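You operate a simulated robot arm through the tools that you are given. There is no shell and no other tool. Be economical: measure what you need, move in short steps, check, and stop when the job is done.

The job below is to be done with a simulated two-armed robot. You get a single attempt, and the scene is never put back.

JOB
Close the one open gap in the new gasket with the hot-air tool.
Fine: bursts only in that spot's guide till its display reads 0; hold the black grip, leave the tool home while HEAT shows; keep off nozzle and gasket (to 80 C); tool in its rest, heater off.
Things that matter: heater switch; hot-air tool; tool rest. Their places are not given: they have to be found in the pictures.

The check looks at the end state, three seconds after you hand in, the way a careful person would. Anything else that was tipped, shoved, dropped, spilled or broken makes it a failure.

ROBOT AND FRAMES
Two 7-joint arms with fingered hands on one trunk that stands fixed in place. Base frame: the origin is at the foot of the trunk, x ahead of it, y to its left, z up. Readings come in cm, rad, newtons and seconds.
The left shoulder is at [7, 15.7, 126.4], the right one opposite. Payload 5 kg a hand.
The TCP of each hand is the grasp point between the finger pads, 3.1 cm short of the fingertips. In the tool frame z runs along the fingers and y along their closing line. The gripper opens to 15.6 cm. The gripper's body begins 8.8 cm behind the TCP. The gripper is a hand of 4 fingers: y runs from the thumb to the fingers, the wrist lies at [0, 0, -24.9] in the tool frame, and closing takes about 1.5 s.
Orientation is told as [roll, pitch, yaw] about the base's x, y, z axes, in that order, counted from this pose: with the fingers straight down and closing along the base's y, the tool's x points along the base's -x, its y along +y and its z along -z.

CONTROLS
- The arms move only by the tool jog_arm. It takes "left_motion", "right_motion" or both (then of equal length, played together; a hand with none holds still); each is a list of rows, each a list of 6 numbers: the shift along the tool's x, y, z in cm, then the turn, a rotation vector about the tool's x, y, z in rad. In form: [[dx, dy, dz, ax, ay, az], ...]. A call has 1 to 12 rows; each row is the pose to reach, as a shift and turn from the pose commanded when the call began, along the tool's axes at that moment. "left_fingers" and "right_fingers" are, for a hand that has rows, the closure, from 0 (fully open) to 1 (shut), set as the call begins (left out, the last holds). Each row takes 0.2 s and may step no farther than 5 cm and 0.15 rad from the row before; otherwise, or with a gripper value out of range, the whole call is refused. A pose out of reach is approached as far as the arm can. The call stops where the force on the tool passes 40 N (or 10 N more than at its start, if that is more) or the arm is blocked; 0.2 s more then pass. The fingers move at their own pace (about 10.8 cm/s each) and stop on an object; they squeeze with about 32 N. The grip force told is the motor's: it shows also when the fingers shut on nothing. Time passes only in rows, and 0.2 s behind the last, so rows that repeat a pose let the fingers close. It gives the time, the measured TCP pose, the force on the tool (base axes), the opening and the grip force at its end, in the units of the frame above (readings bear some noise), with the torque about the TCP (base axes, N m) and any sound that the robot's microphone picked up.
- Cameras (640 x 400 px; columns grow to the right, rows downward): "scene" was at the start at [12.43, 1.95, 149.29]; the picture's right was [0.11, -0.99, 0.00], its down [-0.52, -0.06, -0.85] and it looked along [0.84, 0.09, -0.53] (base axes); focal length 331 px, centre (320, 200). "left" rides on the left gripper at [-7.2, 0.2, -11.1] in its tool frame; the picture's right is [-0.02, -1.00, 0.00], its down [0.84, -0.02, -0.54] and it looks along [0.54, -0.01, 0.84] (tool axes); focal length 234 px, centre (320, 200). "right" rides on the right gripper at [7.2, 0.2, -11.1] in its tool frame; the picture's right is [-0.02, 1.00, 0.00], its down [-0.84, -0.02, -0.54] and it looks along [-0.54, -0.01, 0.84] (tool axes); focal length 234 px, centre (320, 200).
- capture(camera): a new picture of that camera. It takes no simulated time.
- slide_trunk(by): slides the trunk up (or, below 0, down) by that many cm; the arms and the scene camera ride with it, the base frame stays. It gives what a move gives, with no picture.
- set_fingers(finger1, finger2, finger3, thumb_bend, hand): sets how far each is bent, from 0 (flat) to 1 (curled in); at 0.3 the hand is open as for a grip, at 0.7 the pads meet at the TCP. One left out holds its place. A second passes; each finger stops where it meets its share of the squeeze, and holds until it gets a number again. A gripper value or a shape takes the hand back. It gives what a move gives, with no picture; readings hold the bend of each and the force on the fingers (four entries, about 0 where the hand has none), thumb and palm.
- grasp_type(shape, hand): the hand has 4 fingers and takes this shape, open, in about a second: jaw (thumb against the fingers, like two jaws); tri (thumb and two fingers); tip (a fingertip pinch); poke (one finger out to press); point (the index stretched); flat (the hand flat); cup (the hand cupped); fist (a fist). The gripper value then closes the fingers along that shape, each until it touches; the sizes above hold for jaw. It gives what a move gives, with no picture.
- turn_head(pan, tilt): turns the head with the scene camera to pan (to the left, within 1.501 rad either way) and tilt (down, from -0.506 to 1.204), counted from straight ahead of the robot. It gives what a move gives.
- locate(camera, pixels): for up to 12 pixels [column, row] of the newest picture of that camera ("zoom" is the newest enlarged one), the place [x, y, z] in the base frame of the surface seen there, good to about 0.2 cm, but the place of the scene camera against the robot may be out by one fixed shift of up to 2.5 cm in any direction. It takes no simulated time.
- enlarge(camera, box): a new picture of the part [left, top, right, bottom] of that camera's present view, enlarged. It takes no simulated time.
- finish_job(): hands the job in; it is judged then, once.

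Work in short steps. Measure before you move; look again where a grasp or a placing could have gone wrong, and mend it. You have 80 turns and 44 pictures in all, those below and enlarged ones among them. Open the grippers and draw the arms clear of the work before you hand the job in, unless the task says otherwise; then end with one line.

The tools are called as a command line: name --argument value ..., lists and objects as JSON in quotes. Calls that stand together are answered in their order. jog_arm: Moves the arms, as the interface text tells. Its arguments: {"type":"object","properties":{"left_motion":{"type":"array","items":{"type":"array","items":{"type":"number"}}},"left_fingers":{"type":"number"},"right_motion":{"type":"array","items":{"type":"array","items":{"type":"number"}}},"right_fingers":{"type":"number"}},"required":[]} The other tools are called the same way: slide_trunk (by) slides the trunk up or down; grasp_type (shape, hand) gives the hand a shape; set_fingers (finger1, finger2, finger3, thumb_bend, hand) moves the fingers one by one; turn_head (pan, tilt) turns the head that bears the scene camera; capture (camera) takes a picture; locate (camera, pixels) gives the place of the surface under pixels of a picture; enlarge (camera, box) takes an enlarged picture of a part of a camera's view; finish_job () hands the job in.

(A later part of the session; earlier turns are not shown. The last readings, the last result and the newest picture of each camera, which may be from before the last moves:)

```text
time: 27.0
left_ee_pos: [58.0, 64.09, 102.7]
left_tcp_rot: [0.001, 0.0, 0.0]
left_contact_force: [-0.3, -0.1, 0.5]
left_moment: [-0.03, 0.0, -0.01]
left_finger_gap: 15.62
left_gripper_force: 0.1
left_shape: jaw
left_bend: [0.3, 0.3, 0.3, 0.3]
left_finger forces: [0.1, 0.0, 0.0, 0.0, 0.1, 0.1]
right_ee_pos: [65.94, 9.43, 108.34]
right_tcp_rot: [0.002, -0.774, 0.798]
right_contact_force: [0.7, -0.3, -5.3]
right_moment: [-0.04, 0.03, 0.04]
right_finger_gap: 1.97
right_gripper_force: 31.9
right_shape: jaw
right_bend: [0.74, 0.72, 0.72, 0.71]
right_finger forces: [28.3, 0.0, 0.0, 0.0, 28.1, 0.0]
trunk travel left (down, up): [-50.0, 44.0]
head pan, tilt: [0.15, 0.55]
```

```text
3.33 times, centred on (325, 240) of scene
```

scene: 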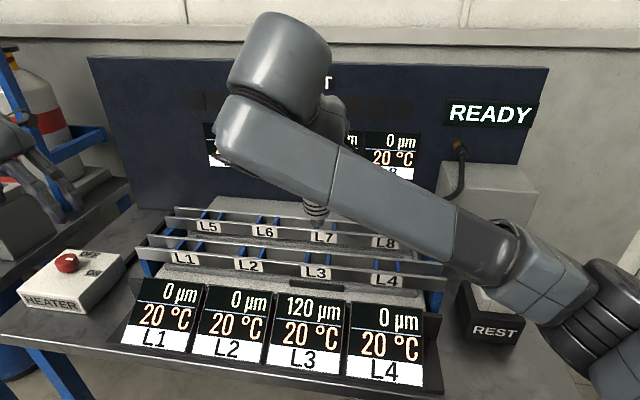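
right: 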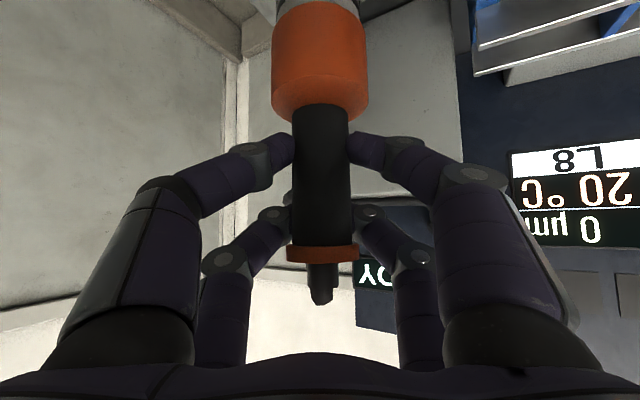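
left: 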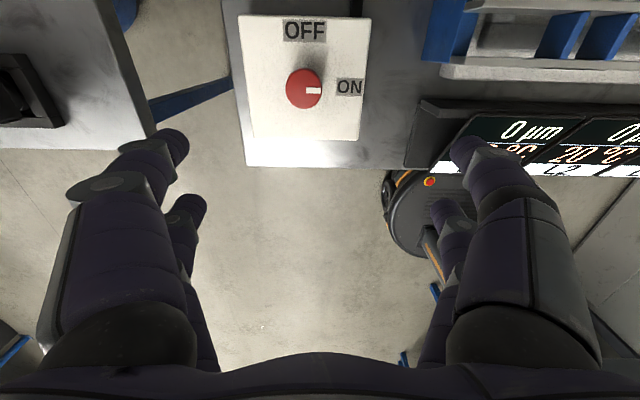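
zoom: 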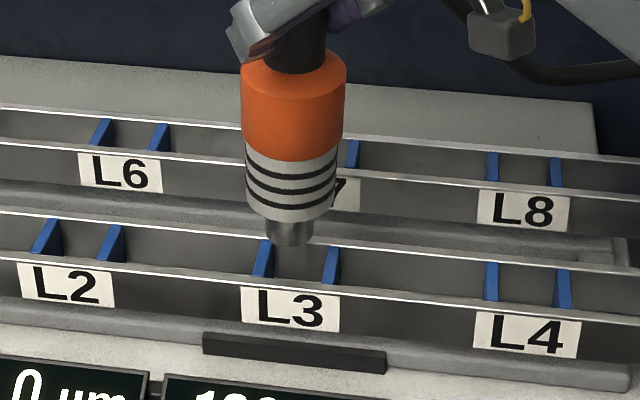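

locate --camera "zoom" --pixels '[[268, 236], [289, 240], [309, 236], [248, 190], [289, 205], [332, 190], [243, 110], [289, 120], [343, 110], [264, 240], [333, 248], [289, 215]]'

```text
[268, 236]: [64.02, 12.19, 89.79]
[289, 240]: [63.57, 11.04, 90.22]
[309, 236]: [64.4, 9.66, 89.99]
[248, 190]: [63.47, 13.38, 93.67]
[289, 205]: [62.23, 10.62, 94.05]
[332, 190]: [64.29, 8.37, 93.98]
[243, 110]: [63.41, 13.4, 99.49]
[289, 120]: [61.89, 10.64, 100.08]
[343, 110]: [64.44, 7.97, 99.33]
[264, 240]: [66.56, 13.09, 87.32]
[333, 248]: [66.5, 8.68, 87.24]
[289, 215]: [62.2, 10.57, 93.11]
```

The tool is now upright and centred on L3 in y (10.93 vs 10.88); it needs +0.2 in x. I lower 3.5 cm so that the stub enters the guide.

jog_arm --right_motion '[[-0.1, -0.14, 0.1, 0, 0, 0], [0.6, -0.14, 0.81, 0, 0, 0], [1.3, -0.14, 1.53, 0, 0, 0], [1.65, -0.14, 1.88, 0, 0, 0], [2.0, -0.14, 2.24, 0, 0, 0], [2.35, -0.14, 2.6, 0, 0, 0], [2.35, -0.14, 2.6, 0, 0, 0]]'

capture --camera "scene"

```text
time: 28.6
left_ee_pos: [57.57, 64.07, 103.12]
left_tcp_rot: [0.001, -0.003, 0.0]
left_contact_force: [0.1, 0.4, 0.3]
left_moment: [0.0, 0.0, 0.01]
left_finger_gap: 15.62
left_gripper_force: 0.0
left_shape: jaw
left_bend: [0.3, 0.3, 0.3, 0.3]
left_finger forces: [0.1, 0.0, 0.0, 0.0, 0.1, 0.0]
right_ee_pos: [65.86, 9.06, 105.63]
right_tcp_rot: [-0.002, -0.787, 0.8]
right_contact_force: [-0.5, -5.6, 33.9]
right_moment: [-0.09, 0.0, -0.09]
right_finger_gap: 2.03
right_gripper_force: 32.1
right_shape: jaw
right_bend: [0.74, 0.72, 0.72, 0.71]
right_finger forces: [32.7, 0.0, 0.0, 0.0, 36.9, 0.0]
trunk travel left (down, up): [-50.0, 44.0]
head pan, tilt: [0.15, 0.55]
```

```text
14 pictures are left
```

scene: 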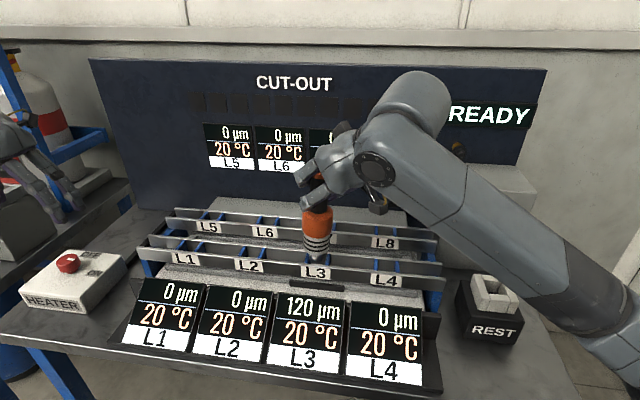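

Contact at TCP z≈105.7 (34 N) with the tip just at rail height: the stub is touching something. I back up 1 cm and zoom in.

jog_arm --right_motion '[[-0.7, 0, -0.71, 0, 0, 0], [-1.2, 0, -1.2, 0, 0, 0], [-1.2, 0, -1.2, 0, 0, 0]]'

enlarge --camera "scene" --box '[290, 220, 350, 290]'

```text
time: 29.4
left_ee_pos: [57.85, 64.08, 102.77]
left_tcp_rot: [0.001, 0.0, -0.001]
left_contact_force: [-0.7, 0.4, -0.1]
left_moment: [0.05, 0.02, 0.01]
left_finger_gap: 15.6
left_gripper_force: 0.0
left_shape: jaw
left_bend: [0.3, 0.3, 0.3, 0.3]
left_finger forces: [0.0, 0.1, 0.1, 0.1, 0.1, 0.0]
right_ee_pos: [66.13, 9.42, 106.54]
right_tcp_rot: [0.004, -0.771, 0.798]
right_contact_force: [-0.3, 0.6, -4.0]
right_moment: [0.0, 0.02, -0.01]
right_finger_gap: 2.0
right_gripper_force: 32.2
right_shape: jaw
right_bend: [0.74, 0.72, 0.72, 0.7]
right_finger forces: [29.8, 0.1, 0.1, 0.0, 29.1, 0.0]
trunk travel left (down, up): [-50.0, 44.0]
head pan, tilt: [0.15, 0.55]
```

```text
5.71 times, centred on (320, 255) of scene
```

zoom: 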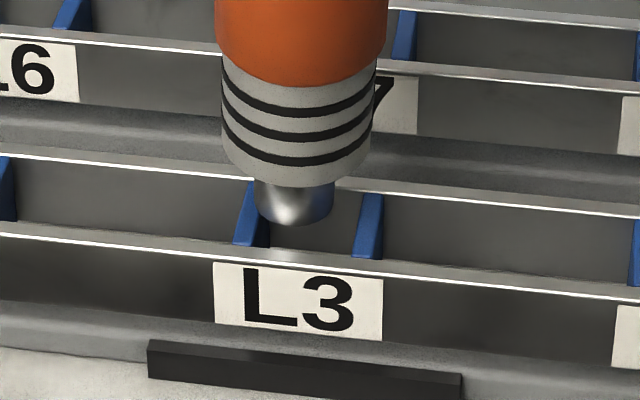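

The zoom shows the stub (255–335, bottom row 226) left of the guide's middle and maybe too far forward or back; I locate the edges in this very picture.

locate --camera "zoom" --pixels '[[295, 221], [295, 200], [262, 208], [328, 208], [345, 190], [345, 184], [345, 250], [345, 262], [245, 238], [368, 250], [372, 200], [252, 190]]'

```text
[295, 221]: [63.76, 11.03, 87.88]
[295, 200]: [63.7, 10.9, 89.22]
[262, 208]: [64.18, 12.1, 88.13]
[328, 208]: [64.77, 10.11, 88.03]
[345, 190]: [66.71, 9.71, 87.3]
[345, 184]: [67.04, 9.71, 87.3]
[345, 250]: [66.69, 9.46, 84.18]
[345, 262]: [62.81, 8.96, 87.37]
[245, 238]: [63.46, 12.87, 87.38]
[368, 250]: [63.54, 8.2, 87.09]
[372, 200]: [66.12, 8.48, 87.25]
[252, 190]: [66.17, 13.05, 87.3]
```

In one frame: stub centre (65.0,11.1), guide centre (64.95,10.65). I shift -0.45 in y and lower again in small steps.

jog_arm --right_motion '[[0.23, -0.31, -0.23, 0, 0, 0], [0.23, -0.31, -0.23, 0, 0, 0], [0.58, -0.31, 0.13, 0, 0, 0], [0.93, -0.31, 0.48, 0, 0, 0], [1.28, -0.31, 0.84, 0, 0, 0], [1.63, -0.31, 1.2, 0, 0, 0], [1.63, -0.31, 1.2, 0, 0, 0]]'

```text
time: 31.1
left_ee_pos: [57.75, 64.0, 102.74]
left_tcp_rot: [0.001, -0.001, -0.001]
left_contact_force: [0.6, 0.7, -1.1]
left_moment: [-0.02, 0.02, 0.02]
left_finger_gap: 15.59
left_gripper_force: 0.1
left_shape: jaw
left_bend: [0.3, 0.3, 0.3, 0.3]
left_finger forces: [0.0, 0.0, 0.0, 0.0, 0.1, 0.0]
right_ee_pos: [66.21, 8.9, 105.72]
right_tcp_rot: [-0.005, -0.797, 0.805]
right_contact_force: [-4.5, -1.7, 22.4]
right_moment: [-0.1, 0.32, 0.02]
right_finger_gap: 2.02
right_gripper_force: 32.0
right_shape: jaw
right_bend: [0.74, 0.72, 0.72, 0.71]
right_finger forces: [35.7, 0.1, 0.0, 0.1, 32.7, 0.0]
trunk travel left (down, up): [-50.0, 44.0]
head pan, tilt: [0.15, 0.55]
stopped in row 7 (right hand): the force on the tool passed its limit (the readings are from after the stop); the commanded pose is now the measured one
```

Still stopped at the same height; I zoom in once more at the contact.

enlarge --camera "scene" --box '[290, 225, 345, 280]'

capture --camera "right"

```text
7.27 times, centred on (318, 252) of scene
```

zoom: 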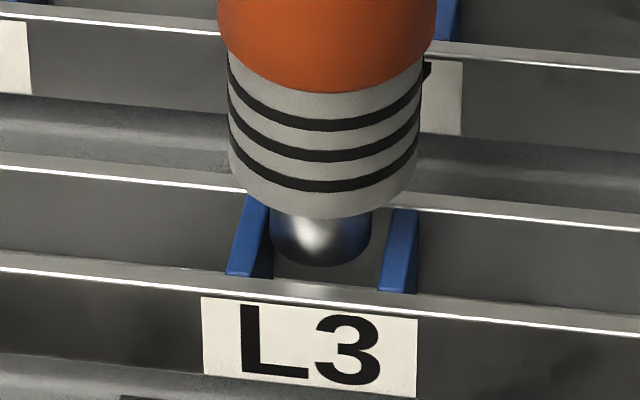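

```text
11 pictures are left
```

right: 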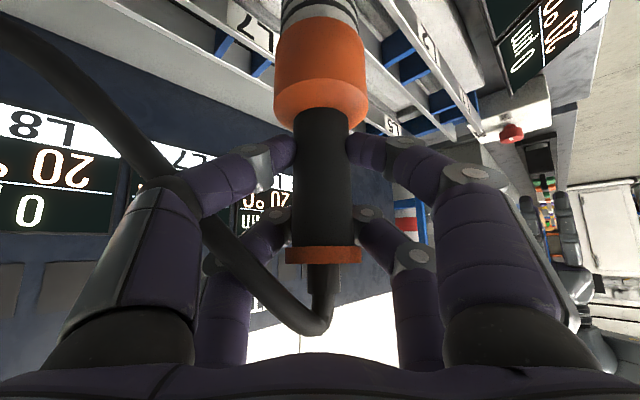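

The stub is now centred between the dividers; perhaps the ribbed shoulder itself is seated on the rails. I locate the shoulder's lower edge and the stub's end.

locate --camera "zoom" --pixels '[[322, 212], [250, 195], [400, 195], [320, 225], [320, 258], [278, 245], [363, 245], [320, 292], [440, 205], [250, 250], [398, 265], [325, 120]]'

locate --camera "right" --pixels '[[320, 20], [320, 60], [320, 110], [322, 250], [320, 180]]'

```text
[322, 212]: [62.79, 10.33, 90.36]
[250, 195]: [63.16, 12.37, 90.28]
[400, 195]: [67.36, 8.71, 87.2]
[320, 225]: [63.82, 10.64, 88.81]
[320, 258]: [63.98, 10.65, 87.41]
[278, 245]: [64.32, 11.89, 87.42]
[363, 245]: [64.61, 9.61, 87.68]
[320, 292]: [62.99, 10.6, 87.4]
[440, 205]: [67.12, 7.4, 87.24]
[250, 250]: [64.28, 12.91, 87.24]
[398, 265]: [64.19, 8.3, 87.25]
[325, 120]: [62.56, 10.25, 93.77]
```

```text
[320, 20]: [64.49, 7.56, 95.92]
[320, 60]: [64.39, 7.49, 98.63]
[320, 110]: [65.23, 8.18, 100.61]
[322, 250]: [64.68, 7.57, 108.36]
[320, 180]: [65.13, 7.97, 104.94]
```

From force and torque the contact sits about 1.8 cm ahead of the TCP, i.e. on the rear rail's front edge. I lift 0.8, move 0.4 back toward me with the pitch restored, and lower gently.

jog_arm --right_motion '[[-0.57, 0, -0.56, 0, 0.01, 0], [-0.37, 0.29, -0.76, 0, 0.022, 0], [-0.37, 0.29, -0.76, 0, 0.022, 0], [0.0, 0.29, -0.4, 0, 0.022, 0], [0.2, 0.29, -0.2, 0, 0.022, 0], [0.4, 0.29, 0, 0, 0.022, 0], [0.56, 0.29, 0.15, 0, 0.022, 0], [0.56, 0.29, 0.15, 0, 0.022, 0]]'

```text
time: 33.1
left_ee_pos: [57.87, 64.09, 102.83]
left_tcp_rot: [-0.001, 0.0, -0.001]
left_contact_force: [0.2, 0.5, -0.1]
left_moment: [0.03, 0.04, 0.0]
left_finger_gap: 15.58
left_gripper_force: 0.1
left_shape: jaw
left_bend: [0.3, 0.3, 0.3, 0.3]
left_finger forces: [0.0, 0.0, 0.0, 0.0, 0.0, 0.0]
right_ee_pos: [65.67, 9.07, 105.6]
right_tcp_rot: [-0.005, -0.784, 0.808]
right_contact_force: [-5.3, -1.0, 22.0]
right_moment: [-0.1, 0.25, 0.03]
right_finger_gap: 2.04
right_gripper_force: 32.2
right_shape: jaw
right_bend: [0.74, 0.72, 0.72, 0.71]
right_finger forces: [34.1, 0.1, 0.0, 0.0, 31.8, 0.0]
trunk travel left (down, up): [-50.0, 44.0]
head pan, tilt: [0.15, 0.55]
stopped in row 8 (right hand): the force on the tool passed its limit (the readings are from after the stop); the commanded pose is now the measured one
```

Contact again at the same height, still apparently at the rear edge. I look once more with the tool in this position.

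enlarge --camera "scene" --box '[295, 232, 340, 275]'

locate --camera "zoom" --pixels '[[320, 175], [320, 205], [320, 235], [320, 245], [320, 255], [320, 265], [320, 275], [320, 285], [320, 295], [460, 160], [460, 150], [460, 170]]'

```text
9.30 times, centred on (318, 254) of scene
```

zoom: 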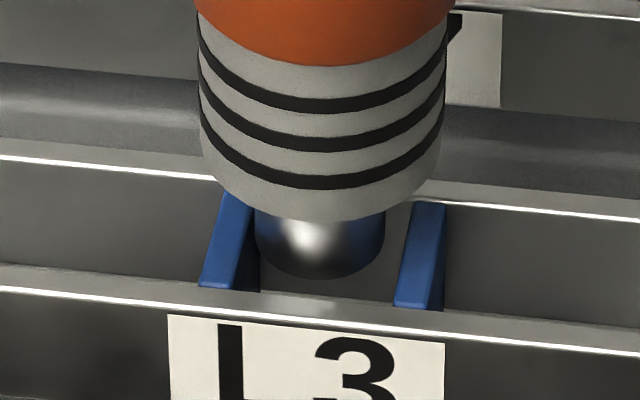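

```text
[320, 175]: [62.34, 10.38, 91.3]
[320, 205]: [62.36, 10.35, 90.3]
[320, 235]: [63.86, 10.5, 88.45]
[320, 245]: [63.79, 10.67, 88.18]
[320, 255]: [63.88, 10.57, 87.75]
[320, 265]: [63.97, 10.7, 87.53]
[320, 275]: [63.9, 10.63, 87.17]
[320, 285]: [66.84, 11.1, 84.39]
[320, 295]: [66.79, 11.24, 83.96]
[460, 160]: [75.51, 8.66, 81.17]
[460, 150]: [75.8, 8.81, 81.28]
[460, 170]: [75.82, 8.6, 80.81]
```

The tip is still 0.5 cm too far ahead, touching the rear rail's edge (stub 63.9–66.8, rail edge 66.75); the tool leans slightly. I lift, rotate 0.03 about base y to bring the tip back 0.5, and lower.

jog_arm --right_motion '[[-0.5, 0, -0.49, 0, 0, 0], [-0.5, 0, -0.49, -0.015, 0.021, 0.015], [-0.5, 0, -0.49, -0.015, 0.021, 0.015], [-0.2, 0, -0.2, -0.015, 0.021, 0.015], [0, 0, 0, -0.015, 0.021, 0.015], [0.2, 0, 0.2, -0.015, 0.021, 0.015], [0.4, 0, 0.4, -0.015, 0.021, 0.015], [0.57, 0, 0.57, -0.015, 0.021, 0.015], [0.57, 0, 0.57, -0.015, 0.021, 0.015]]'

```text
time: 34.8
left_ee_pos: [57.75, 64.17, 102.79]
left_tcp_rot: [0.0, -0.002, 0.0]
left_contact_force: [0.8, -0.7, -0.7]
left_moment: [0.01, 0.05, 0.0]
left_finger_gap: 15.59
left_gripper_force: 0.2
left_shape: jaw
left_bend: [0.3, 0.3, 0.3, 0.3]
left_finger forces: [0.1, 0.1, 0.1, 0.1, 0.0, 0.1]
right_ee_pos: [65.68, 9.09, 105.47]
right_tcp_rot: [0.024, -0.774, 0.789]
right_contact_force: [-5.2, -1.3, 23.7]
right_moment: [-0.22, 0.25, -0.01]
right_finger_gap: 2.05
right_gripper_force: 31.9
right_shape: jaw
right_bend: [0.74, 0.72, 0.72, 0.72]
right_finger forces: [34.4, 0.0, 0.0, 0.0, 33.5, 0.0]
trunk travel left (down, up): [-50.0, 44.0]
head pan, tilt: [0.15, 0.55]
stopped in row 8 (right hand): the force on the tool passed its limit (the readings are from after the stop); the commanded pose is now the measured one
```

Same stop, same force pattern. I check the L3 display and the sign for any effect while the tip is at the guide's mouth.

capture --camera "scene"

locate --camera "scene" --pixels '[[317, 255], [317, 253], [317, 250], [317, 248], [317, 245], [317, 240], [312, 240], [322, 240], [306, 257], [329, 260], [318, 215], [318, 225]]'

```text
9 pictures are left
```

scene: 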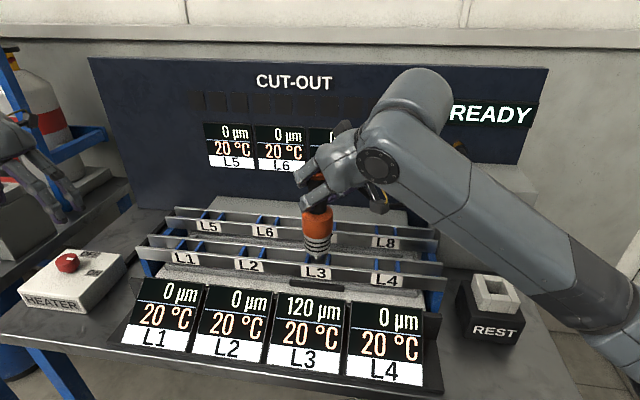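

```text
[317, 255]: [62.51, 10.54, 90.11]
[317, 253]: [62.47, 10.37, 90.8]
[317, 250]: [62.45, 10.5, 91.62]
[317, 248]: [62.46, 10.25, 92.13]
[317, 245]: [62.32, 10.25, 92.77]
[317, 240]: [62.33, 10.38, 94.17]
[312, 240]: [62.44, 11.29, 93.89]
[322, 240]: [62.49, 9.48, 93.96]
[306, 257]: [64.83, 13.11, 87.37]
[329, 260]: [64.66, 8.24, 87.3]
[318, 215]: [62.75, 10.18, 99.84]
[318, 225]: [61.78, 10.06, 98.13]
```

The tool still leans about 0.08 forward (each contact levers it), keeping the tip against the rear rail. I lift 1.2, rotate 0.10 about base y with the TCP moved +1.1 so the tip lands mid-guide, then check before lowering.

jog_arm --right_motion '[[-0.84, 0, -0.86, 0, 0, 0], [-1.1, -0.4, -0.6, -0.025, 0.035, 0.025], [-1.38, -0.77, -0.33, -0.051, 0.07, 0.05], [-1.38, -0.77, -0.33, -0.051, 0.07, 0.05]]'

enlarge --camera "scene" --box '[285, 195, 350, 280]'

locate --camera "zoom" --pixels '[[320, 80], [320, 100], [320, 140], [320, 160], [310, 205], [310, 215], [310, 222], [310, 195], [310, 190], [240, 100], [390, 100], [310, 100]]'

```text
time: 35.8
left_ee_pos: [58.04, 64.19, 102.72]
left_tcp_rot: [0.001, 0.0, 0.0]
left_contact_force: [-1.3, 0.1, 0.1]
left_moment: [-0.01, -0.02, 0.0]
left_finger_gap: 15.6
left_gripper_force: 0.0
left_shape: jaw
left_bend: [0.3, 0.3, 0.3, 0.3]
left_finger forces: [0.0, 0.1, 0.0, 0.1, 0.0, 0.0]
right_ee_pos: [66.95, 9.23, 106.17]
right_tcp_rot: [0.117, -0.688, 0.723]
right_contact_force: [0.5, 0.8, -5.4]
right_moment: [-0.04, -0.02, 0.04]
right_finger_gap: 1.99
right_gripper_force: 32.3
right_shape: jaw
right_bend: [0.74, 0.72, 0.72, 0.71]
right_finger forces: [28.2, 0.0, 0.0, 0.0, 28.0, 0.0]
trunk travel left (down, up): [-50.0, 44.0]
head pan, tilt: [0.15, 0.55]
```

```text
4.71 times, centred on (318, 238) of scene
```

zoom: 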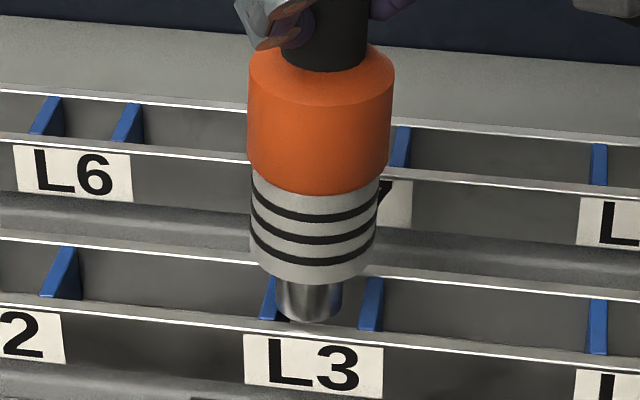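

```text
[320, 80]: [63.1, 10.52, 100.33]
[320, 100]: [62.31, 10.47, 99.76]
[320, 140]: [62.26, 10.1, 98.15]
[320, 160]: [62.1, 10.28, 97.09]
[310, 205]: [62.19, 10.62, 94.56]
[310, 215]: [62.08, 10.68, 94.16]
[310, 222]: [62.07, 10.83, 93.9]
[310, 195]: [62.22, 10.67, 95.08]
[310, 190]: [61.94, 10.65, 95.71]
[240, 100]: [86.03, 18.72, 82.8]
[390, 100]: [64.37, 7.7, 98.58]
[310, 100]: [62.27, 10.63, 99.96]
```

Now the body leans slightly the other way; I locate the stub and guide edges in this zoom.

locate --camera "zoom" --pixels '[[310, 292], [310, 300], [310, 310], [310, 316], [283, 300], [338, 300], [310, 260], [372, 300], [268, 300], [350, 275], [350, 335], [345, 320]]'

```text
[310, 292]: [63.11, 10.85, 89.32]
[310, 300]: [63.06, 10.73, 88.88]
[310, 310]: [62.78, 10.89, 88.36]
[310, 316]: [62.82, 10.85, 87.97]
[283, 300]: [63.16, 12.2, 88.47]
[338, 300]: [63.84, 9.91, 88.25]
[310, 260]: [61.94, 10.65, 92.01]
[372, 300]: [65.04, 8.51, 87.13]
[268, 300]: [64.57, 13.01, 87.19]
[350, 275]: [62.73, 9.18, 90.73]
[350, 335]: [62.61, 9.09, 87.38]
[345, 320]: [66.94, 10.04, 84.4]
```

Stub centre is now (64.2, 11.0), leaning back ~0.08; guide centre (64.8,10.7). I undo 0.07 of the rotation, correct the shift, and lower 1.6 cm in small steps.

jog_arm --right_motion '[[0.27, 0.13, -0.2, 0.018, -0.025, -0.018], [0.53, 0.25, -0.41, 0.036, -0.049, -0.035], [0.53, 0.25, -0.41, 0.036, -0.049, -0.035], [0.78, 0.21, -0.1, 0.036, -0.049, -0.035], [0.91, 0.2, 0.05, 0.036, -0.049, -0.035], [1.04, 0.18, 0.2, 0.036, -0.049, -0.035], [1.17, 0.16, 0.36, 0.036, -0.049, -0.035], [1.3, 0.14, 0.51, 0.036, -0.049, -0.035], [1.55, 0.11, 0.82, 0.036, -0.049, -0.035], [1.55, 0.11, 0.82, 0.036, -0.049, -0.035]]'

```text
time: 38.0
left_ee_pos: [57.94, 64.14, 102.76]
left_tcp_rot: [0.001, 0.001, -0.001]
left_contact_force: [0.1, -0.3, 0.0]
left_moment: [-0.03, 0.0, 0.0]
left_finger_gap: 15.62
left_gripper_force: 0.0
left_shape: jaw
left_bend: [0.3, 0.3, 0.3, 0.3]
left_finger forces: [0.0, 0.0, 0.0, 0.1, 0.1, 0.1]
right_ee_pos: [66.33, 8.68, 104.52]
right_tcp_rot: [0.053, -0.739, 0.767]
right_contact_force: [0.6, 0.4, -5.3]
right_moment: [-0.03, 0.02, -0.01]
right_finger_gap: 1.99
right_gripper_force: 32.2
right_shape: jaw
right_bend: [0.74, 0.72, 0.72, 0.71]
right_finger forces: [28.3, 0.1, 0.0, 0.1, 27.9, 0.1]
trunk travel left (down, up): [-50.0, 44.0]
head pan, tilt: [0.15, 0.55]
```

It entered: z=104.5 with no contact. I lower a further 1.2 cm and check the display.

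jog_arm --right_motion '[[0.27, -0.02, 0.3, 0, 0, 0], [0.54, -0.04, 0.59, 0, 0, 0], [0.8, -0.05, 0.89, 0, 0, 0], [0.8, -0.05, 0.89, 0, 0, 0]]'

enlarge --camera "scene" --box '[180, 70, 540, 380]'

```text
time: 39.0
left_ee_pos: [57.87, 64.17, 102.71]
left_tcp_rot: [0.0, 0.0, 0.002]
left_contact_force: [-0.9, 0.3, -0.6]
left_moment: [-0.01, 0.02, 0.02]
left_finger_gap: 15.58
left_gripper_force: 0.0
left_shape: jaw
left_bend: [0.3, 0.3, 0.3, 0.3]
left_finger forces: [0.0, 0.0, 0.0, 0.1, 0.0, 0.0]
right_ee_pos: [66.36, 8.8, 103.28]
right_tcp_rot: [0.054, -0.741, 0.767]
right_contact_force: [0.1, 0.0, -4.5]
right_moment: [-0.04, 0.01, 0.01]
right_finger_gap: 1.95
right_gripper_force: 31.8
right_shape: jaw
right_bend: [0.74, 0.72, 0.72, 0.71]
right_finger forces: [28.3, 0.1, 0.0, 0.0, 27.9, 0.0]
trunk travel left (down, up): [-50.0, 44.0]
head pan, tilt: [0.15, 0.55]
```

```text
1.29 times, centred on (360, 225) of scene
```

zoom: 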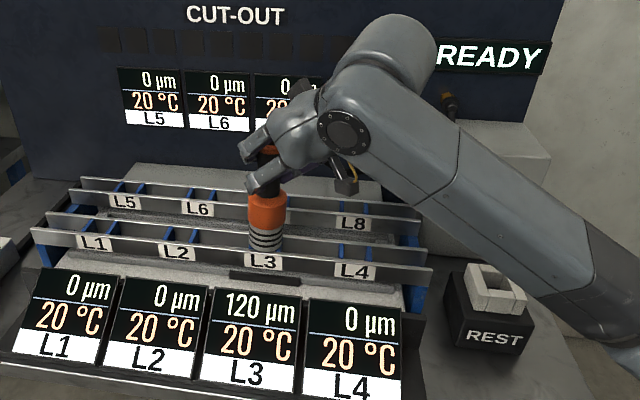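

Inside the guide but no heating yet. The shoulder should be 0.6 cm above the rails; I lower until it seats, listening for a burst.

jog_arm --right_motion '[[0.27, -0.02, 0.3, 0, 0, 0], [0.4, -0.03, 0.44, 0, 0, 0], [0.53, -0.03, 0.58, 0, 0, 0], [0.53, -0.03, 0.58, 0, 0, 0], [0.53, -0.03, 0.58, 0, 0, 0]]'

```text
time: 40.1
left_ee_pos: [57.71, 64.13, 102.93]
left_tcp_rot: [-0.002, -0.003, 0.001]
left_contact_force: [0.0, -0.3, 0.6]
left_moment: [0.05, -0.01, -0.01]
left_finger_gap: 15.62
left_gripper_force: 0.0
left_shape: jaw
left_bend: [0.3, 0.3, 0.3, 0.3]
left_finger forces: [0.0, 0.0, 0.1, 0.0, 0.0, 0.0]
right_ee_pos: [66.2, 8.94, 102.9]
right_tcp_rot: [0.05, -0.746, 0.767]
right_contact_force: [1.5, 2.0, 13.0]
right_moment: [-0.02, -0.02, -0.01]
right_finger_gap: 1.97
right_gripper_force: 32.5
right_shape: jaw
right_bend: [0.74, 0.72, 0.72, 0.71]
right_finger forces: [29.2, 0.1, 0.1, 0.0, 29.4, 0.0]
trunk travel left (down, up): [-50.0, 44.0]
head pan, tilt: [0.15, 0.55]
```

Seated with about 18 N at z≈102.9. I check the display for an effect.

enlarge --camera "scene" --box '[190, 60, 460, 390]'

```text
1.21 times, centred on (325, 225) of scene
```

zoom: 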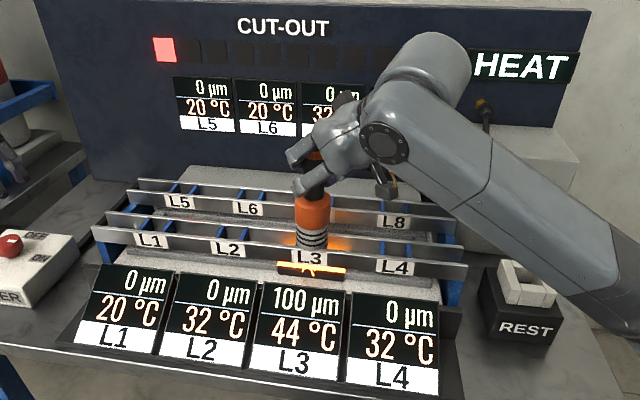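

Pressing the tool home fired a burst: L3 now 100 µm, 44 °C, the sign shows HEAT, one cut-out lamp lit. I hold it home, still, while HEAT shows.

jog_arm --right_motion '[[0, 0, 0, 0, 0, 0], [0, 0, 0, 0, 0, 0], [0, 0, 0, 0, 0, 0], [0, 0, 0, 0, 0, 0], [0, 0, 0, 0, 0, 0], [0, 0, 0, 0, 0, 0], [0, 0, 0, 0, 0, 0], [0, 0, 0, 0, 0, 0]]'

enlarge --camera "scene" --box '[190, 60, 460, 390]'

```text
time: 42.0
left_ee_pos: [57.7, 64.25, 102.94]
left_tcp_rot: [0.0, -0.002, 0.001]
left_contact_force: [0.8, 0.5, -0.6]
left_moment: [-0.03, 0.0, 0.0]
left_finger_gap: 15.61
left_gripper_force: 0.1
left_shape: jaw
left_bend: [0.3, 0.3, 0.3, 0.3]
left_finger forces: [0.1, 0.0, 0.0, 0.0, 0.0, 0.0]
right_ee_pos: [65.97, 8.95, 102.99]
right_tcp_rot: [0.05, -0.743, 0.768]
right_contact_force: [2.2, 4.0, 21.1]
right_moment: [0.1, -0.05, 0.0]
right_finger_gap: 2.01
right_gripper_force: 32.2
right_shape: jaw
right_bend: [0.74, 0.72, 0.72, 0.71]
right_finger forces: [29.2, 0.0, 0.0, 0.0, 29.7, 0.0]
trunk travel left (down, up): [-50.0, 44.0]
head pan, tilt: [0.15, 0.55]
```

```text
1.21 times, centred on (325, 225) of scene
```

zoom: 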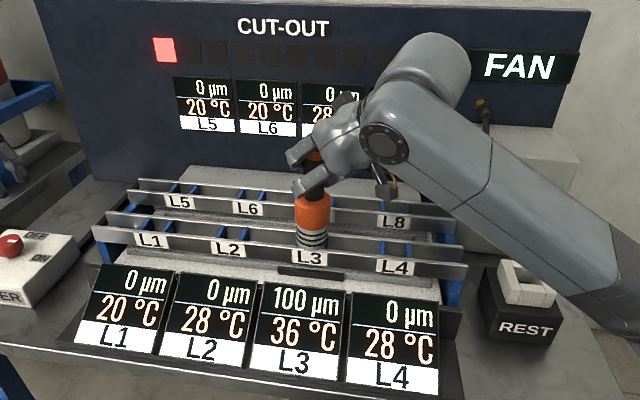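

HEAT has ended (FAN now, 100 µm, cooling). I lift about 1 cm inside the guide and wait for READY.

jog_arm --right_motion '[[-0.4, 0.02, -0.44, 0, 0, 0], [-0.8, 0.05, -0.89, 0, 0, 0], [-0.8, 0.05, -0.89, 0, 0, 0], [-0.8, 0.05, -0.89, 0, 0, 0], [-0.8, 0.05, -0.89, 0, 0, 0], [-0.8, 0.05, -0.89, 0, 0, 0], [-0.8, 0.05, -0.89, 0, 0, 0], [-0.8, 0.05, -0.89, 0, 0, 0], [-0.8, 0.05, -0.89, 0, 0, 0], [-0.8, 0.05, -0.89, 0, 0, 0], [-0.8, 0.05, -0.89, 0, 0, 0], [-0.8, 0.05, -0.89, 0, 0, 0]]'

enlarge --camera "scene" --box '[190, 60, 460, 390]'

```text
time: 44.5
left_ee_pos: [57.96, 64.14, 102.76]
left_tcp_rot: [0.001, 0.0, 0.0]
left_contact_force: [0.1, 0.3, -0.7]
left_moment: [-0.02, 0.01, 0.01]
left_finger_gap: 15.59
left_gripper_force: 0.1
left_shape: jaw
left_bend: [0.3, 0.3, 0.3, 0.3]
left_finger forces: [0.0, 0.1, 0.1, 0.1, 0.1, 0.0]
right_ee_pos: [66.37, 8.84, 103.71]
right_tcp_rot: [0.055, -0.74, 0.767]
right_contact_force: [-0.4, 0.2, -5.0]
right_moment: [-0.02, 0.01, 0.01]
right_finger_gap: 1.98
right_gripper_force: 31.8
right_shape: jaw
right_bend: [0.74, 0.72, 0.72, 0.71]
right_finger forces: [28.3, 0.0, 0.0, 0.0, 28.0, 0.0]
trunk travel left (down, up): [-50.0, 44.0]
head pan, tilt: [0.15, 0.55]
```

```text
1.21 times, centred on (325, 225) of scene
```

zoom: 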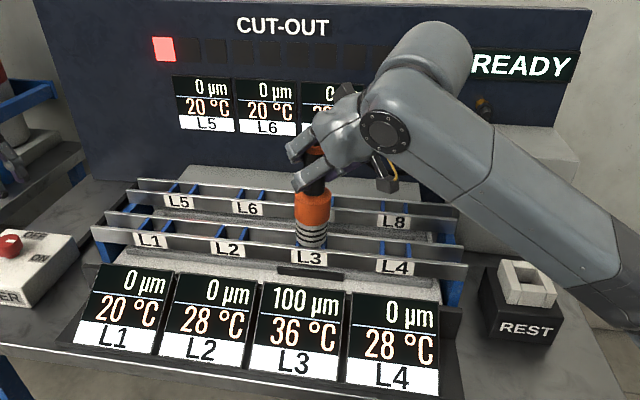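

READY again; L3 holds at 100 µm/36 °C, so the fan cools between bursts. I press home again, gently, and hold through HEAT.

jog_arm --right_motion '[[0.4, -0.02, 0.44, 0, 0, 0], [0.8, -0.05, 0.89, 0, 0, 0], [0.8, -0.05, 0.89, 0, 0, 0], [0.8, -0.05, 0.89, 0, 0, 0], [0.8, -0.05, 0.89, 0, 0, 0], [0.8, -0.05, 0.89, 0, 0, 0], [0.8, -0.05, 0.89, 0, 0, 0], [0.8, -0.05, 0.89, 0, 0, 0], [0.8, -0.05, 0.89, 0, 0, 0], [0.8, -0.05, 0.89, 0, 0, 0], [0.8, -0.05, 0.89, 0, 0, 0], [0.8, -0.05, 0.89, 0, 0, 0]]'

jog_arm --right_motion '[[0, 0, 0, 0, 0, 0], [0, 0, 0, 0, 0, 0], [0, 0, 0, 0, 0, 0], [0, 0, 0, 0, 0, 0], [0, 0, 0, 0, 0, 0], [0, 0, 0, 0, 0, 0], [0, 0, 0, 0, 0, 0], [0, 0, 0, 0, 0, 0], [0, 0, 0, 0, 0, 0], [0, 0, 0, 0, 0, 0]]'

enlarge --camera "scene" --box '[190, 60, 460, 390]'

```text
time: 47.1
left_ee_pos: [57.61, 64.18, 102.94]
left_tcp_rot: [-0.001, -0.002, 0.001]
left_contact_force: [0.5, -0.2, -0.6]
left_moment: [0.01, 0.03, 0.03]
left_finger_gap: 15.59
left_gripper_force: 0.0
left_shape: jaw
left_bend: [0.3, 0.3, 0.3, 0.3]
left_finger forces: [0.0, 0.0, 0.0, 0.0, 0.0, 0.0]
right_ee_pos: [66.01, 8.78, 102.79]
right_tcp_rot: [0.051, -0.746, 0.768]
right_contact_force: [0.9, 3.4, 23.4]
right_moment: [0.11, -0.05, -0.05]
right_finger_gap: 1.99
right_gripper_force: 31.9
right_shape: jaw
right_bend: [0.74, 0.72, 0.72, 0.71]
right_finger forces: [29.2, 0.0, 0.1, 0.1, 29.6, 0.1]
trunk travel left (down, up): [-50.0, 44.0]
head pan, tilt: [0.15, 0.55]
```

```text
time: 49.4
left_ee_pos: [57.68, 64.15, 102.93]
left_tcp_rot: [-0.001, -0.002, -0.001]
left_contact_force: [-0.4, -1.1, -0.2]
left_moment: [0.01, -0.01, -0.01]
left_finger_gap: 15.58
left_gripper_force: 0.0
left_shape: jaw
left_bend: [0.3, 0.3, 0.3, 0.3]
left_finger forces: [0.0, 0.0, 0.0, 0.0, 0.0, 0.1]
right_ee_pos: [66.03, 8.85, 102.85]
right_tcp_rot: [0.051, -0.744, 0.767]
right_contact_force: [1.1, 4.2, 23.9]
right_moment: [0.07, 0.0, 0.02]
right_finger_gap: 1.98
right_gripper_force: 32.2
right_shape: jaw
right_bend: [0.74, 0.72, 0.72, 0.71]
right_finger forces: [29.1, 0.0, 0.0, 0.0, 29.5, 0.0]
trunk travel left (down, up): [-50.0, 44.0]
head pan, tilt: [0.15, 0.55]
```

```text
1.21 times, centred on (325, 225) of scene
```

zoom: 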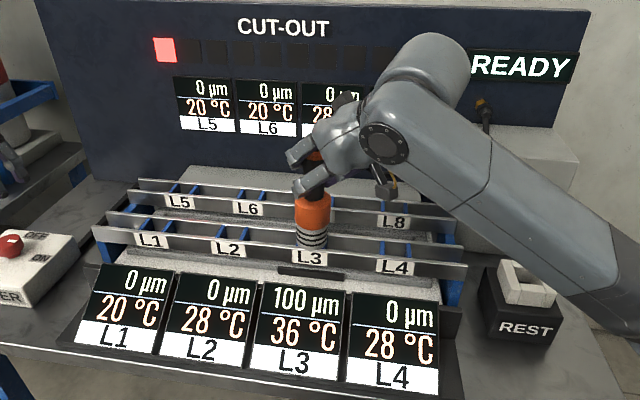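

No burst this time (still 100 µm), so it seems to re-arm only once the tool leaves the guide. I lift straight out 4 cm, come down the same line, press home, and hold.

jog_arm --right_motion '[[-0.67, 0.04, -0.74, 0, 0, 0], [-1.34, 0.08, -1.48, 0, 0, 0], [-2.0, 0.12, -2.22, 0, 0, 0], [-2.75, 0.16, -3.03, 0, 0, 0], [-2.75, 0.16, -3.03, 0, 0, 0], [-2.75, 0.16, -3.03, 0, 0, 0], [-2.3, 0.14, -2.55, 0, 0, 0], [-1.84, 0.11, -2.04, 0, 0, 0], [-1.38, 0.08, -1.53, 0, 0, 0], [-1.38, 0.08, -1.53, 0, 0, 0]]'

jog_arm --right_motion '[[0.46, -0.03, 0.51, 0, 0, 0], [0.92, -0.05, 1.02, 0, 0, 0], [1.38, -0.08, 1.53, 0, 0, 0], [1.38, -0.08, 1.53, 0, 0, 0], [1.38, -0.08, 1.53, 0, 0, 0], [1.38, -0.08, 1.53, 0, 0, 0], [1.38, -0.08, 1.53, 0, 0, 0], [1.38, -0.08, 1.53, 0, 0, 0], [1.38, -0.08, 1.53, 0, 0, 0], [1.38, -0.08, 1.53, 0, 0, 0], [1.38, -0.08, 1.53, 0, 0, 0], [1.38, -0.08, 1.53, 0, 0, 0]]'

```text
time: 51.5
left_ee_pos: [57.88, 64.18, 102.73]
left_tcp_rot: [0.002, 0.001, 0.0]
left_contact_force: [0.0, 0.1, -0.8]
left_moment: [0.0, 0.01, 0.01]
left_finger_gap: 15.59
left_gripper_force: 0.0
left_shape: jaw
left_bend: [0.3, 0.3, 0.3, 0.3]
left_finger forces: [0.0, 0.1, 0.0, 0.0, 0.0, 0.0]
right_ee_pos: [66.26, 8.79, 104.7]
right_tcp_rot: [0.054, -0.74, 0.766]
right_contact_force: [-0.3, -0.2, -5.0]
right_moment: [-0.04, 0.01, 0.02]
right_finger_gap: 1.96
right_gripper_force: 32.3
right_shape: jaw
right_bend: [0.74, 0.72, 0.72, 0.71]
right_finger forces: [28.2, 0.1, 0.1, 0.0, 28.1, 0.0]
trunk travel left (down, up): [-50.0, 44.0]
head pan, tilt: [0.15, 0.55]
```

```text
time: 54.1
left_ee_pos: [57.71, 64.15, 102.99]
left_tcp_rot: [0.001, -0.002, -0.001]
left_contact_force: [-0.4, 0.4, 0.2]
left_moment: [0.0, 0.01, 0.0]
left_finger_gap: 15.6
left_gripper_force: 0.1
left_shape: jaw
left_bend: [0.3, 0.3, 0.3, 0.3]
left_finger forces: [0.0, 0.0, 0.1, 0.0, 0.0, 0.1]
right_ee_pos: [66.04, 8.82, 102.71]
right_tcp_rot: [0.051, -0.745, 0.768]
right_contact_force: [0.7, 2.4, 22.0]
right_moment: [0.11, -0.03, 0.01]
right_finger_gap: 2.01
right_gripper_force: 32.4
right_shape: jaw
right_bend: [0.74, 0.72, 0.72, 0.71]
right_finger forces: [29.0, 0.0, 0.1, 0.1, 29.7, 0.0]
trunk travel left (down, up): [-50.0, 44.0]
head pan, tilt: [0.15, 0.55]
```

It re-entered cleanly and is pressed home (22 N). I check the display.

enlarge --camera "scene" --box '[190, 60, 460, 390]'

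```text
1.21 times, centred on (325, 225) of scene
```

zoom: 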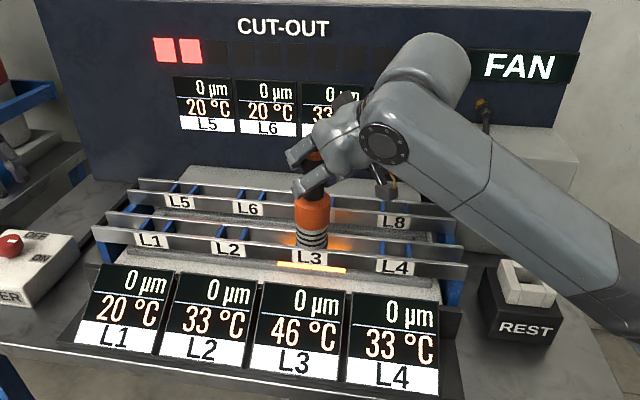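

L3 now reads 0 µm and the sign shows FAN, so heating is over. I lift the tool straight out, then carry it level to above the rest, removing the small roll.

jog_arm --right_motion '[[0, 0, 0, 0, 0, 0], [0, 0, 0, 0, 0, 0], [0, 0, 0, 0, 0, 0], [0, 0, 0, 0, 0, 0], [0, 0, 0, 0, 0, 0], [-0.67, 0.04, -0.74, 0, 0, 0], [-1.34, 0.08, -1.48, 0, 0, 0], [-2.0, 0.12, -2.22, 0, 0, 0], [-2.75, 0.16, -3.03, 0, 0, 0], [-4.0, 0.24, -4.4, 0, 0, 0], [-5.4, 0.32, -5.9, 0, 0, 0], [-6.74, 0.4, -7.37, 0, 0, 0]]'

jog_arm --right_motion '[[1.0, -1.1, -0.9, 0, 0, 0], [3.0, -3.6, -3.0, 0.01, 0, 0], [5.4, -6.4, -5.3, 0.02, 0, 0], [7.8, -9.3, -7.6, 0.03, 0, 0], [10.2, -12.1, -10.0, 0.04, 0, 0], [12.6, -15, -12.3, 0.054, 0, 0], [15, -17.8, -14.7, 0.054, 0, 0], [17, -20.2, -16.6, 0.054, 0, 0], [18.4, -21.9, -18, 0.054, 0, 0], [19.16, -22.78, -18.74, 0.054, 0, 0], [19.16, -22.78, -18.74, 0.054, 0, 0]]'

```text
time: 56.8
left_ee_pos: [57.92, 64.25, 102.82]
left_tcp_rot: [0.0, 0.001, -0.001]
left_contact_force: [0.2, 0.0, 0.1]
left_moment: [0.03, -0.03, -0.02]
left_finger_gap: 15.59
left_gripper_force: 0.1
left_shape: jaw
left_bend: [0.3, 0.3, 0.3, 0.3]
left_finger forces: [0.1, 0.1, 0.0, 0.0, 0.0, 0.0]
right_ee_pos: [66.33, 9.0, 112.52]
right_tcp_rot: [0.053, -0.74, 0.766]
right_contact_force: [-0.3, 0.2, -4.7]
right_moment: [-0.05, 0.04, -0.01]
right_finger_gap: 1.98
right_gripper_force: 31.6
right_shape: jaw
right_bend: [0.74, 0.72, 0.72, 0.71]
right_finger forces: [28.2, 0.0, 0.0, 0.1, 28.1, 0.0]
trunk travel left (down, up): [-50.0, 44.0]
head pan, tilt: [0.15, 0.55]
```

```text
time: 59.1
left_ee_pos: [57.93, 64.16, 102.85]
left_tcp_rot: [-0.001, 0.0, 0.0]
left_contact_force: [-0.8, 1.4, -0.6]
left_moment: [-0.01, 0.0, 0.01]
left_finger_gap: 15.58
left_gripper_force: 0.0
left_shape: jaw
left_bend: [0.3, 0.3, 0.3, 0.3]
left_finger forces: [0.1, 0.1, 0.0, 0.0, 0.0, 0.0]
right_ee_pos: [64.05, -26.36, 112.48]
right_tcp_rot: [0.001, -0.742, 0.767]
right_contact_force: [0.2, 0.8, -5.0]
right_moment: [-0.03, 0.01, 0.0]
right_finger_gap: 1.96
right_gripper_force: 32.2
right_shape: jaw
right_bend: [0.74, 0.72, 0.72, 0.71]
right_finger forces: [28.1, 0.0, 0.0, 0.0, 28.0, 0.0]
trunk travel left (down, up): [-50.0, 44.0]
head pan, tilt: [0.15, 0.55]
```

Above the rest at z=112.5. I lower 6.9 cm so the stub hovers just above the socket, then use one picture to align.

jog_arm --right_motion '[[0.93, 0, 1.02, 0, 0, 0], [1.86, 0, 2.03, 0, 0, 0], [2.8, 0, 3.05, 0, 0, 0], [3.73, 0, 4.07, 0, 0, 0], [4.66, 0, 5.09, 0, 0, 0], [4.66, 0, 5.09, 0, 0, 0]]'

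enlarge --camera "scene" --box '[425, 215, 555, 350]'

```text
time: 60.5
left_ee_pos: [57.9, 63.97, 102.83]
left_tcp_rot: [0.0, 0.001, 0.0]
left_contact_force: [-0.1, -0.2, -0.8]
left_moment: [0.02, 0.0, 0.0]
left_finger_gap: 15.58
left_gripper_force: 0.1
left_shape: jaw
left_bend: [0.3, 0.3, 0.3, 0.3]
left_finger forces: [0.0, 0.0, 0.0, 0.0, 0.0, 0.0]
right_ee_pos: [64.16, -26.3, 105.54]
right_tcp_rot: [0.001, -0.742, 0.768]
right_contact_force: [0.4, 0.0, -4.5]
right_moment: [-0.03, 0.01, -0.03]
right_finger_gap: 1.99
right_gripper_force: 32.1
right_shape: jaw
right_bend: [0.74, 0.72, 0.72, 0.71]
right_finger forces: [27.8, 0.0, 0.0, 0.0, 27.9, 0.1]
trunk travel left (down, up): [-50.0, 44.0]
head pan, tilt: [0.15, 0.55]
```

```text
2.96 times, centred on (490, 282) of scene
```

zoom: 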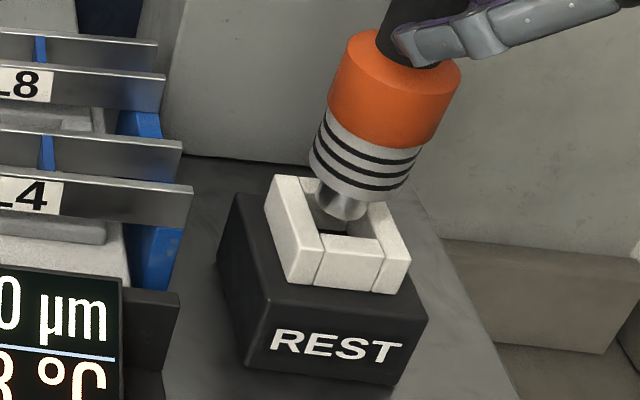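

I locate the stub, ribs, orange body and socket edges in this zoom.

locate --camera "zoom" --pixels '[[322, 200], [341, 205], [365, 207], [341, 215], [318, 150], [360, 180], [408, 180], [335, 90], [390, 110], [450, 110], [355, 195], [345, 190]]'

locate --camera "zoom" --pixels '[[285, 183], [278, 190], [305, 238], [322, 240], [350, 245], [382, 250], [395, 245], [385, 210], [375, 220], [300, 215], [325, 232], [350, 232]]'

```text
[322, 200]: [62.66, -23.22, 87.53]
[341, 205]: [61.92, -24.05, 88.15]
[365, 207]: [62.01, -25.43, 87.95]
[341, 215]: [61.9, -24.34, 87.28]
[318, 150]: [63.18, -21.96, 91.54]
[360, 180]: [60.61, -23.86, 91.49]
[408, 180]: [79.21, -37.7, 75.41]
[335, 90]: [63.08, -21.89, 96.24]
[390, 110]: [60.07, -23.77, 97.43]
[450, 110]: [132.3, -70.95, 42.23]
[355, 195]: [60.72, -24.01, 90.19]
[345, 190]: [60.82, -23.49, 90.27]
```

```text
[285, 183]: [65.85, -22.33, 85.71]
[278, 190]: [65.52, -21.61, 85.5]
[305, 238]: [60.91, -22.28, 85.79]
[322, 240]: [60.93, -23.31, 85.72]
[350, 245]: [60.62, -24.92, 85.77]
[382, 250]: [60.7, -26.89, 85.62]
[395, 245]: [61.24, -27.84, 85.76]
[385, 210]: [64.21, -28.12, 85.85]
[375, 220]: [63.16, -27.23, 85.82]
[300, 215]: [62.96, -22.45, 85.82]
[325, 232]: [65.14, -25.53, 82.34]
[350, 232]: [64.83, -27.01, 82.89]
```

Stub centre (63.2,-24.9) versus socket centre (63.35,-25.0) with a slight forward lean (~0.05). I straighten 0.04 about base y, fine-shift, and lower 2 cm.

jog_arm --right_motion '[[-0.2, -0.34, 0.18, -0.01, 0.014, 0.009], [-0.4, -0.68, 0.36, -0.0205, 0.0288, 0.0188], [-0.4, -0.68, 0.36, -0.0205, 0.0288, 0.0188], [-0.06, -0.68, 0.73, -0.0205, 0.0288, 0.0188], [0.28, -0.68, 1.1, -0.0205, 0.0288, 0.0188], [0.48, -0.68, 1.32, -0.0205, 0.0288, 0.0188], [0.68, -0.68, 1.54, -0.0205, 0.0288, 0.0188], [0.95, -0.68, 1.83, -0.0205, 0.0288, 0.0188], [0.95, -0.68, 1.83, -0.0205, 0.0288, 0.0188]]'

```text
time: 62.5
left_ee_pos: [57.68, 64.11, 102.91]
left_tcp_rot: [0.001, -0.004, 0.0]
left_contact_force: [0.0, 0.5, 0.3]
left_moment: [0.01, 0.02, 0.0]
left_finger_gap: 15.61
left_gripper_force: 0.0
left_shape: jaw
left_bend: [0.3, 0.3, 0.3, 0.3]
left_finger forces: [0.0, 0.1, 0.0, 0.1, 0.0, 0.0]
right_ee_pos: [64.79, -26.44, 104.19]
right_tcp_rot: [0.028, -0.72, 0.742]
right_contact_force: [-0.2, -4.0, 27.5]
right_moment: [-0.15, 0.06, -0.02]
right_finger_gap: 2.0
right_gripper_force: 32.0
right_shape: jaw
right_bend: [0.74, 0.72, 0.72, 0.71]
right_finger forces: [31.2, 0.0, 0.1, 0.0, 35.1, 0.0]
trunk travel left (down, up): [-50.0, 44.0]
head pan, tilt: [0.15, 0.55]
```

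Contact at socket-top height; force and torque place it on the left (+y) wall. I lift 1.2, shift -0.4 in y, and lower again.

jog_arm --right_motion '[[-0.79, 0.03, -0.91, 0, 0, 0], [-0.59, -0.26, -1.1, 0, 0, 0], [-0.59, -0.26, -1.1, 0, 0, 0], [-0.26, -0.27, -0.72, 0, 0, 0], [0.0, -0.28, -0.42, 0, 0, 0], [0.2, -0.29, -0.19, 0, 0, 0], [0.2, -0.29, -0.19, 0, 0, 0]]'

```text
time: 64.2
left_ee_pos: [57.89, 64.07, 102.81]
left_tcp_rot: [0.001, 0.0, -0.001]
left_contact_force: [0.0, 0.4, 0.4]
left_moment: [-0.01, 0.0, 0.0]
left_finger_gap: 15.62
left_gripper_force: 0.0
left_shape: jaw
left_bend: [0.3, 0.3, 0.3, 0.3]
left_finger forces: [0.0, 0.0, 0.1, 0.0, 0.0, 0.1]
right_ee_pos: [64.94, -26.92, 103.57]
right_tcp_rot: [0.037, -0.711, 0.742]
right_contact_force: [1.0, -0.2, -4.5]
right_moment: [-0.02, 0.04, -0.01]
right_finger_gap: 2.0
right_gripper_force: 31.6
right_shape: jaw
right_bend: [0.74, 0.72, 0.72, 0.71]
right_finger forces: [28.6, 0.1, 0.1, 0.0, 28.4, 0.1]
trunk travel left (down, up): [-50.0, 44.0]
head pan, tilt: [0.15, 0.55]
```

It entered the socket freely (z=103.6, no contact). I continue down to the seat.

jog_arm --right_motion '[[0.33, -0.01, 0.38, 0, 0, 0], [0.66, -0.02, 0.75, 0, 0, 0], [0.98, -0.03, 1.13, 0, 0, 0], [1.18, -0.04, 1.36, 0, 0, 0], [1.38, -0.04, 1.58, 0, 0, 0], [1.51, -0.05, 1.74, 0, 0, 0], [1.51, -0.05, 1.74, 0, 0, 0]]'

```text
time: 65.8
left_ee_pos: [57.92, 64.14, 102.85]
left_tcp_rot: [0.0, 0.0, 0.0]
left_contact_force: [0.0, 0.2, 1.1]
left_moment: [0.02, 0.03, 0.03]
left_finger_gap: 15.6
left_gripper_force: 0.0
left_shape: jaw
left_bend: [0.3, 0.3, 0.3, 0.3]
left_finger forces: [0.0, 0.0, 0.1, 0.1, 0.1, 0.0]
right_ee_pos: [64.87, -26.87, 101.46]
right_tcp_rot: [0.035, -0.714, 0.742]
right_contact_force: [-0.6, 0.2, 1.3]
right_moment: [-0.03, 0.01, 0.01]
right_finger_gap: 1.95
right_gripper_force: 31.6
right_shape: jaw
right_bend: [0.74, 0.72, 0.72, 0.71]
right_finger forces: [29.1, 0.1, 0.0, 0.0, 28.6, 0.1]
trunk travel left (down, up): [-50.0, 44.0]
head pan, tilt: [0.15, 0.55]
```

Just seated at z=101.46 (the weight is carried). I press 0.15 cm to level it, then open the fingers.

jog_arm --right_motion '[[0.1, 0, 0.11, 0, 0, 0], [0.1, 0, 0.11, 0, 0, 0], [0, 0, 0, 0, 0, 0]]'

jog_arm --right_motion '[[0, 0, 0, 0, 0, 0], [0, 0, 0, 0, 0, 0], [0, 0, 0, 0, 0, 0], [0, 0, 0, 0, 0, 0], [0, 0, 0, 0, 0, 0], [0, 0, 0, 0, 0, 0], [0, 0, 0, 0, 0, 0], [0, 0, 0, 0, 0, 0]]' --right_fingers 0

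```text
time: 66.5
left_ee_pos: [57.71, 64.05, 102.7]
left_tcp_rot: [0.0, -0.002, 0.001]
left_contact_force: [-0.8, -0.6, -0.7]
left_moment: [0.04, -0.02, 0.0]
left_finger_gap: 15.59
left_gripper_force: 0.1
left_shape: jaw
left_bend: [0.3, 0.3, 0.3, 0.3]
left_finger forces: [0.0, 0.0, 0.0, 0.0, 0.1, 0.1]
right_ee_pos: [64.9, -26.86, 101.34]
right_tcp_rot: [0.037, -0.712, 0.743]
right_contact_force: [0.0, 1.5, 1.9]
right_moment: [-0.05, -0.05, 0.02]
right_finger_gap: 1.95
right_gripper_force: 32.4
right_shape: jaw
right_bend: [0.74, 0.72, 0.72, 0.71]
right_finger forces: [29.0, 0.1, 0.0, 0.0, 29.1, 0.0]
trunk travel left (down, up): [-50.0, 44.0]
head pan, tilt: [0.15, 0.55]
```

```text
time: 68.3
left_ee_pos: [57.92, 64.08, 102.82]
left_tcp_rot: [0.0, 0.0, 0.001]
left_contact_force: [0.2, -0.4, -0.9]
left_moment: [-0.02, -0.02, 0.04]
left_finger_gap: 15.61
left_gripper_force: 0.0
left_shape: jaw
left_bend: [0.3, 0.3, 0.3, 0.3]
left_finger forces: [0.1, 0.1, 0.0, 0.0, 0.0, 0.0]
right_ee_pos: [64.85, -26.81, 101.37]
right_tcp_rot: [0.036, -0.713, 0.743]
right_contact_force: [-0.9, -0.3, -0.4]
right_moment: [-0.03, 0.02, 0.0]
right_finger_gap: 15.59
right_gripper_force: 0.0
right_shape: jaw
right_bend: [0.3, 0.3, 0.3, 0.3]
right_finger forces: [0.1, 0.1, 0.0, 0.0, 0.0, 0.0]
trunk travel left (down, up): [-50.0, 44.0]
head pan, tilt: [0.15, 0.55]
```

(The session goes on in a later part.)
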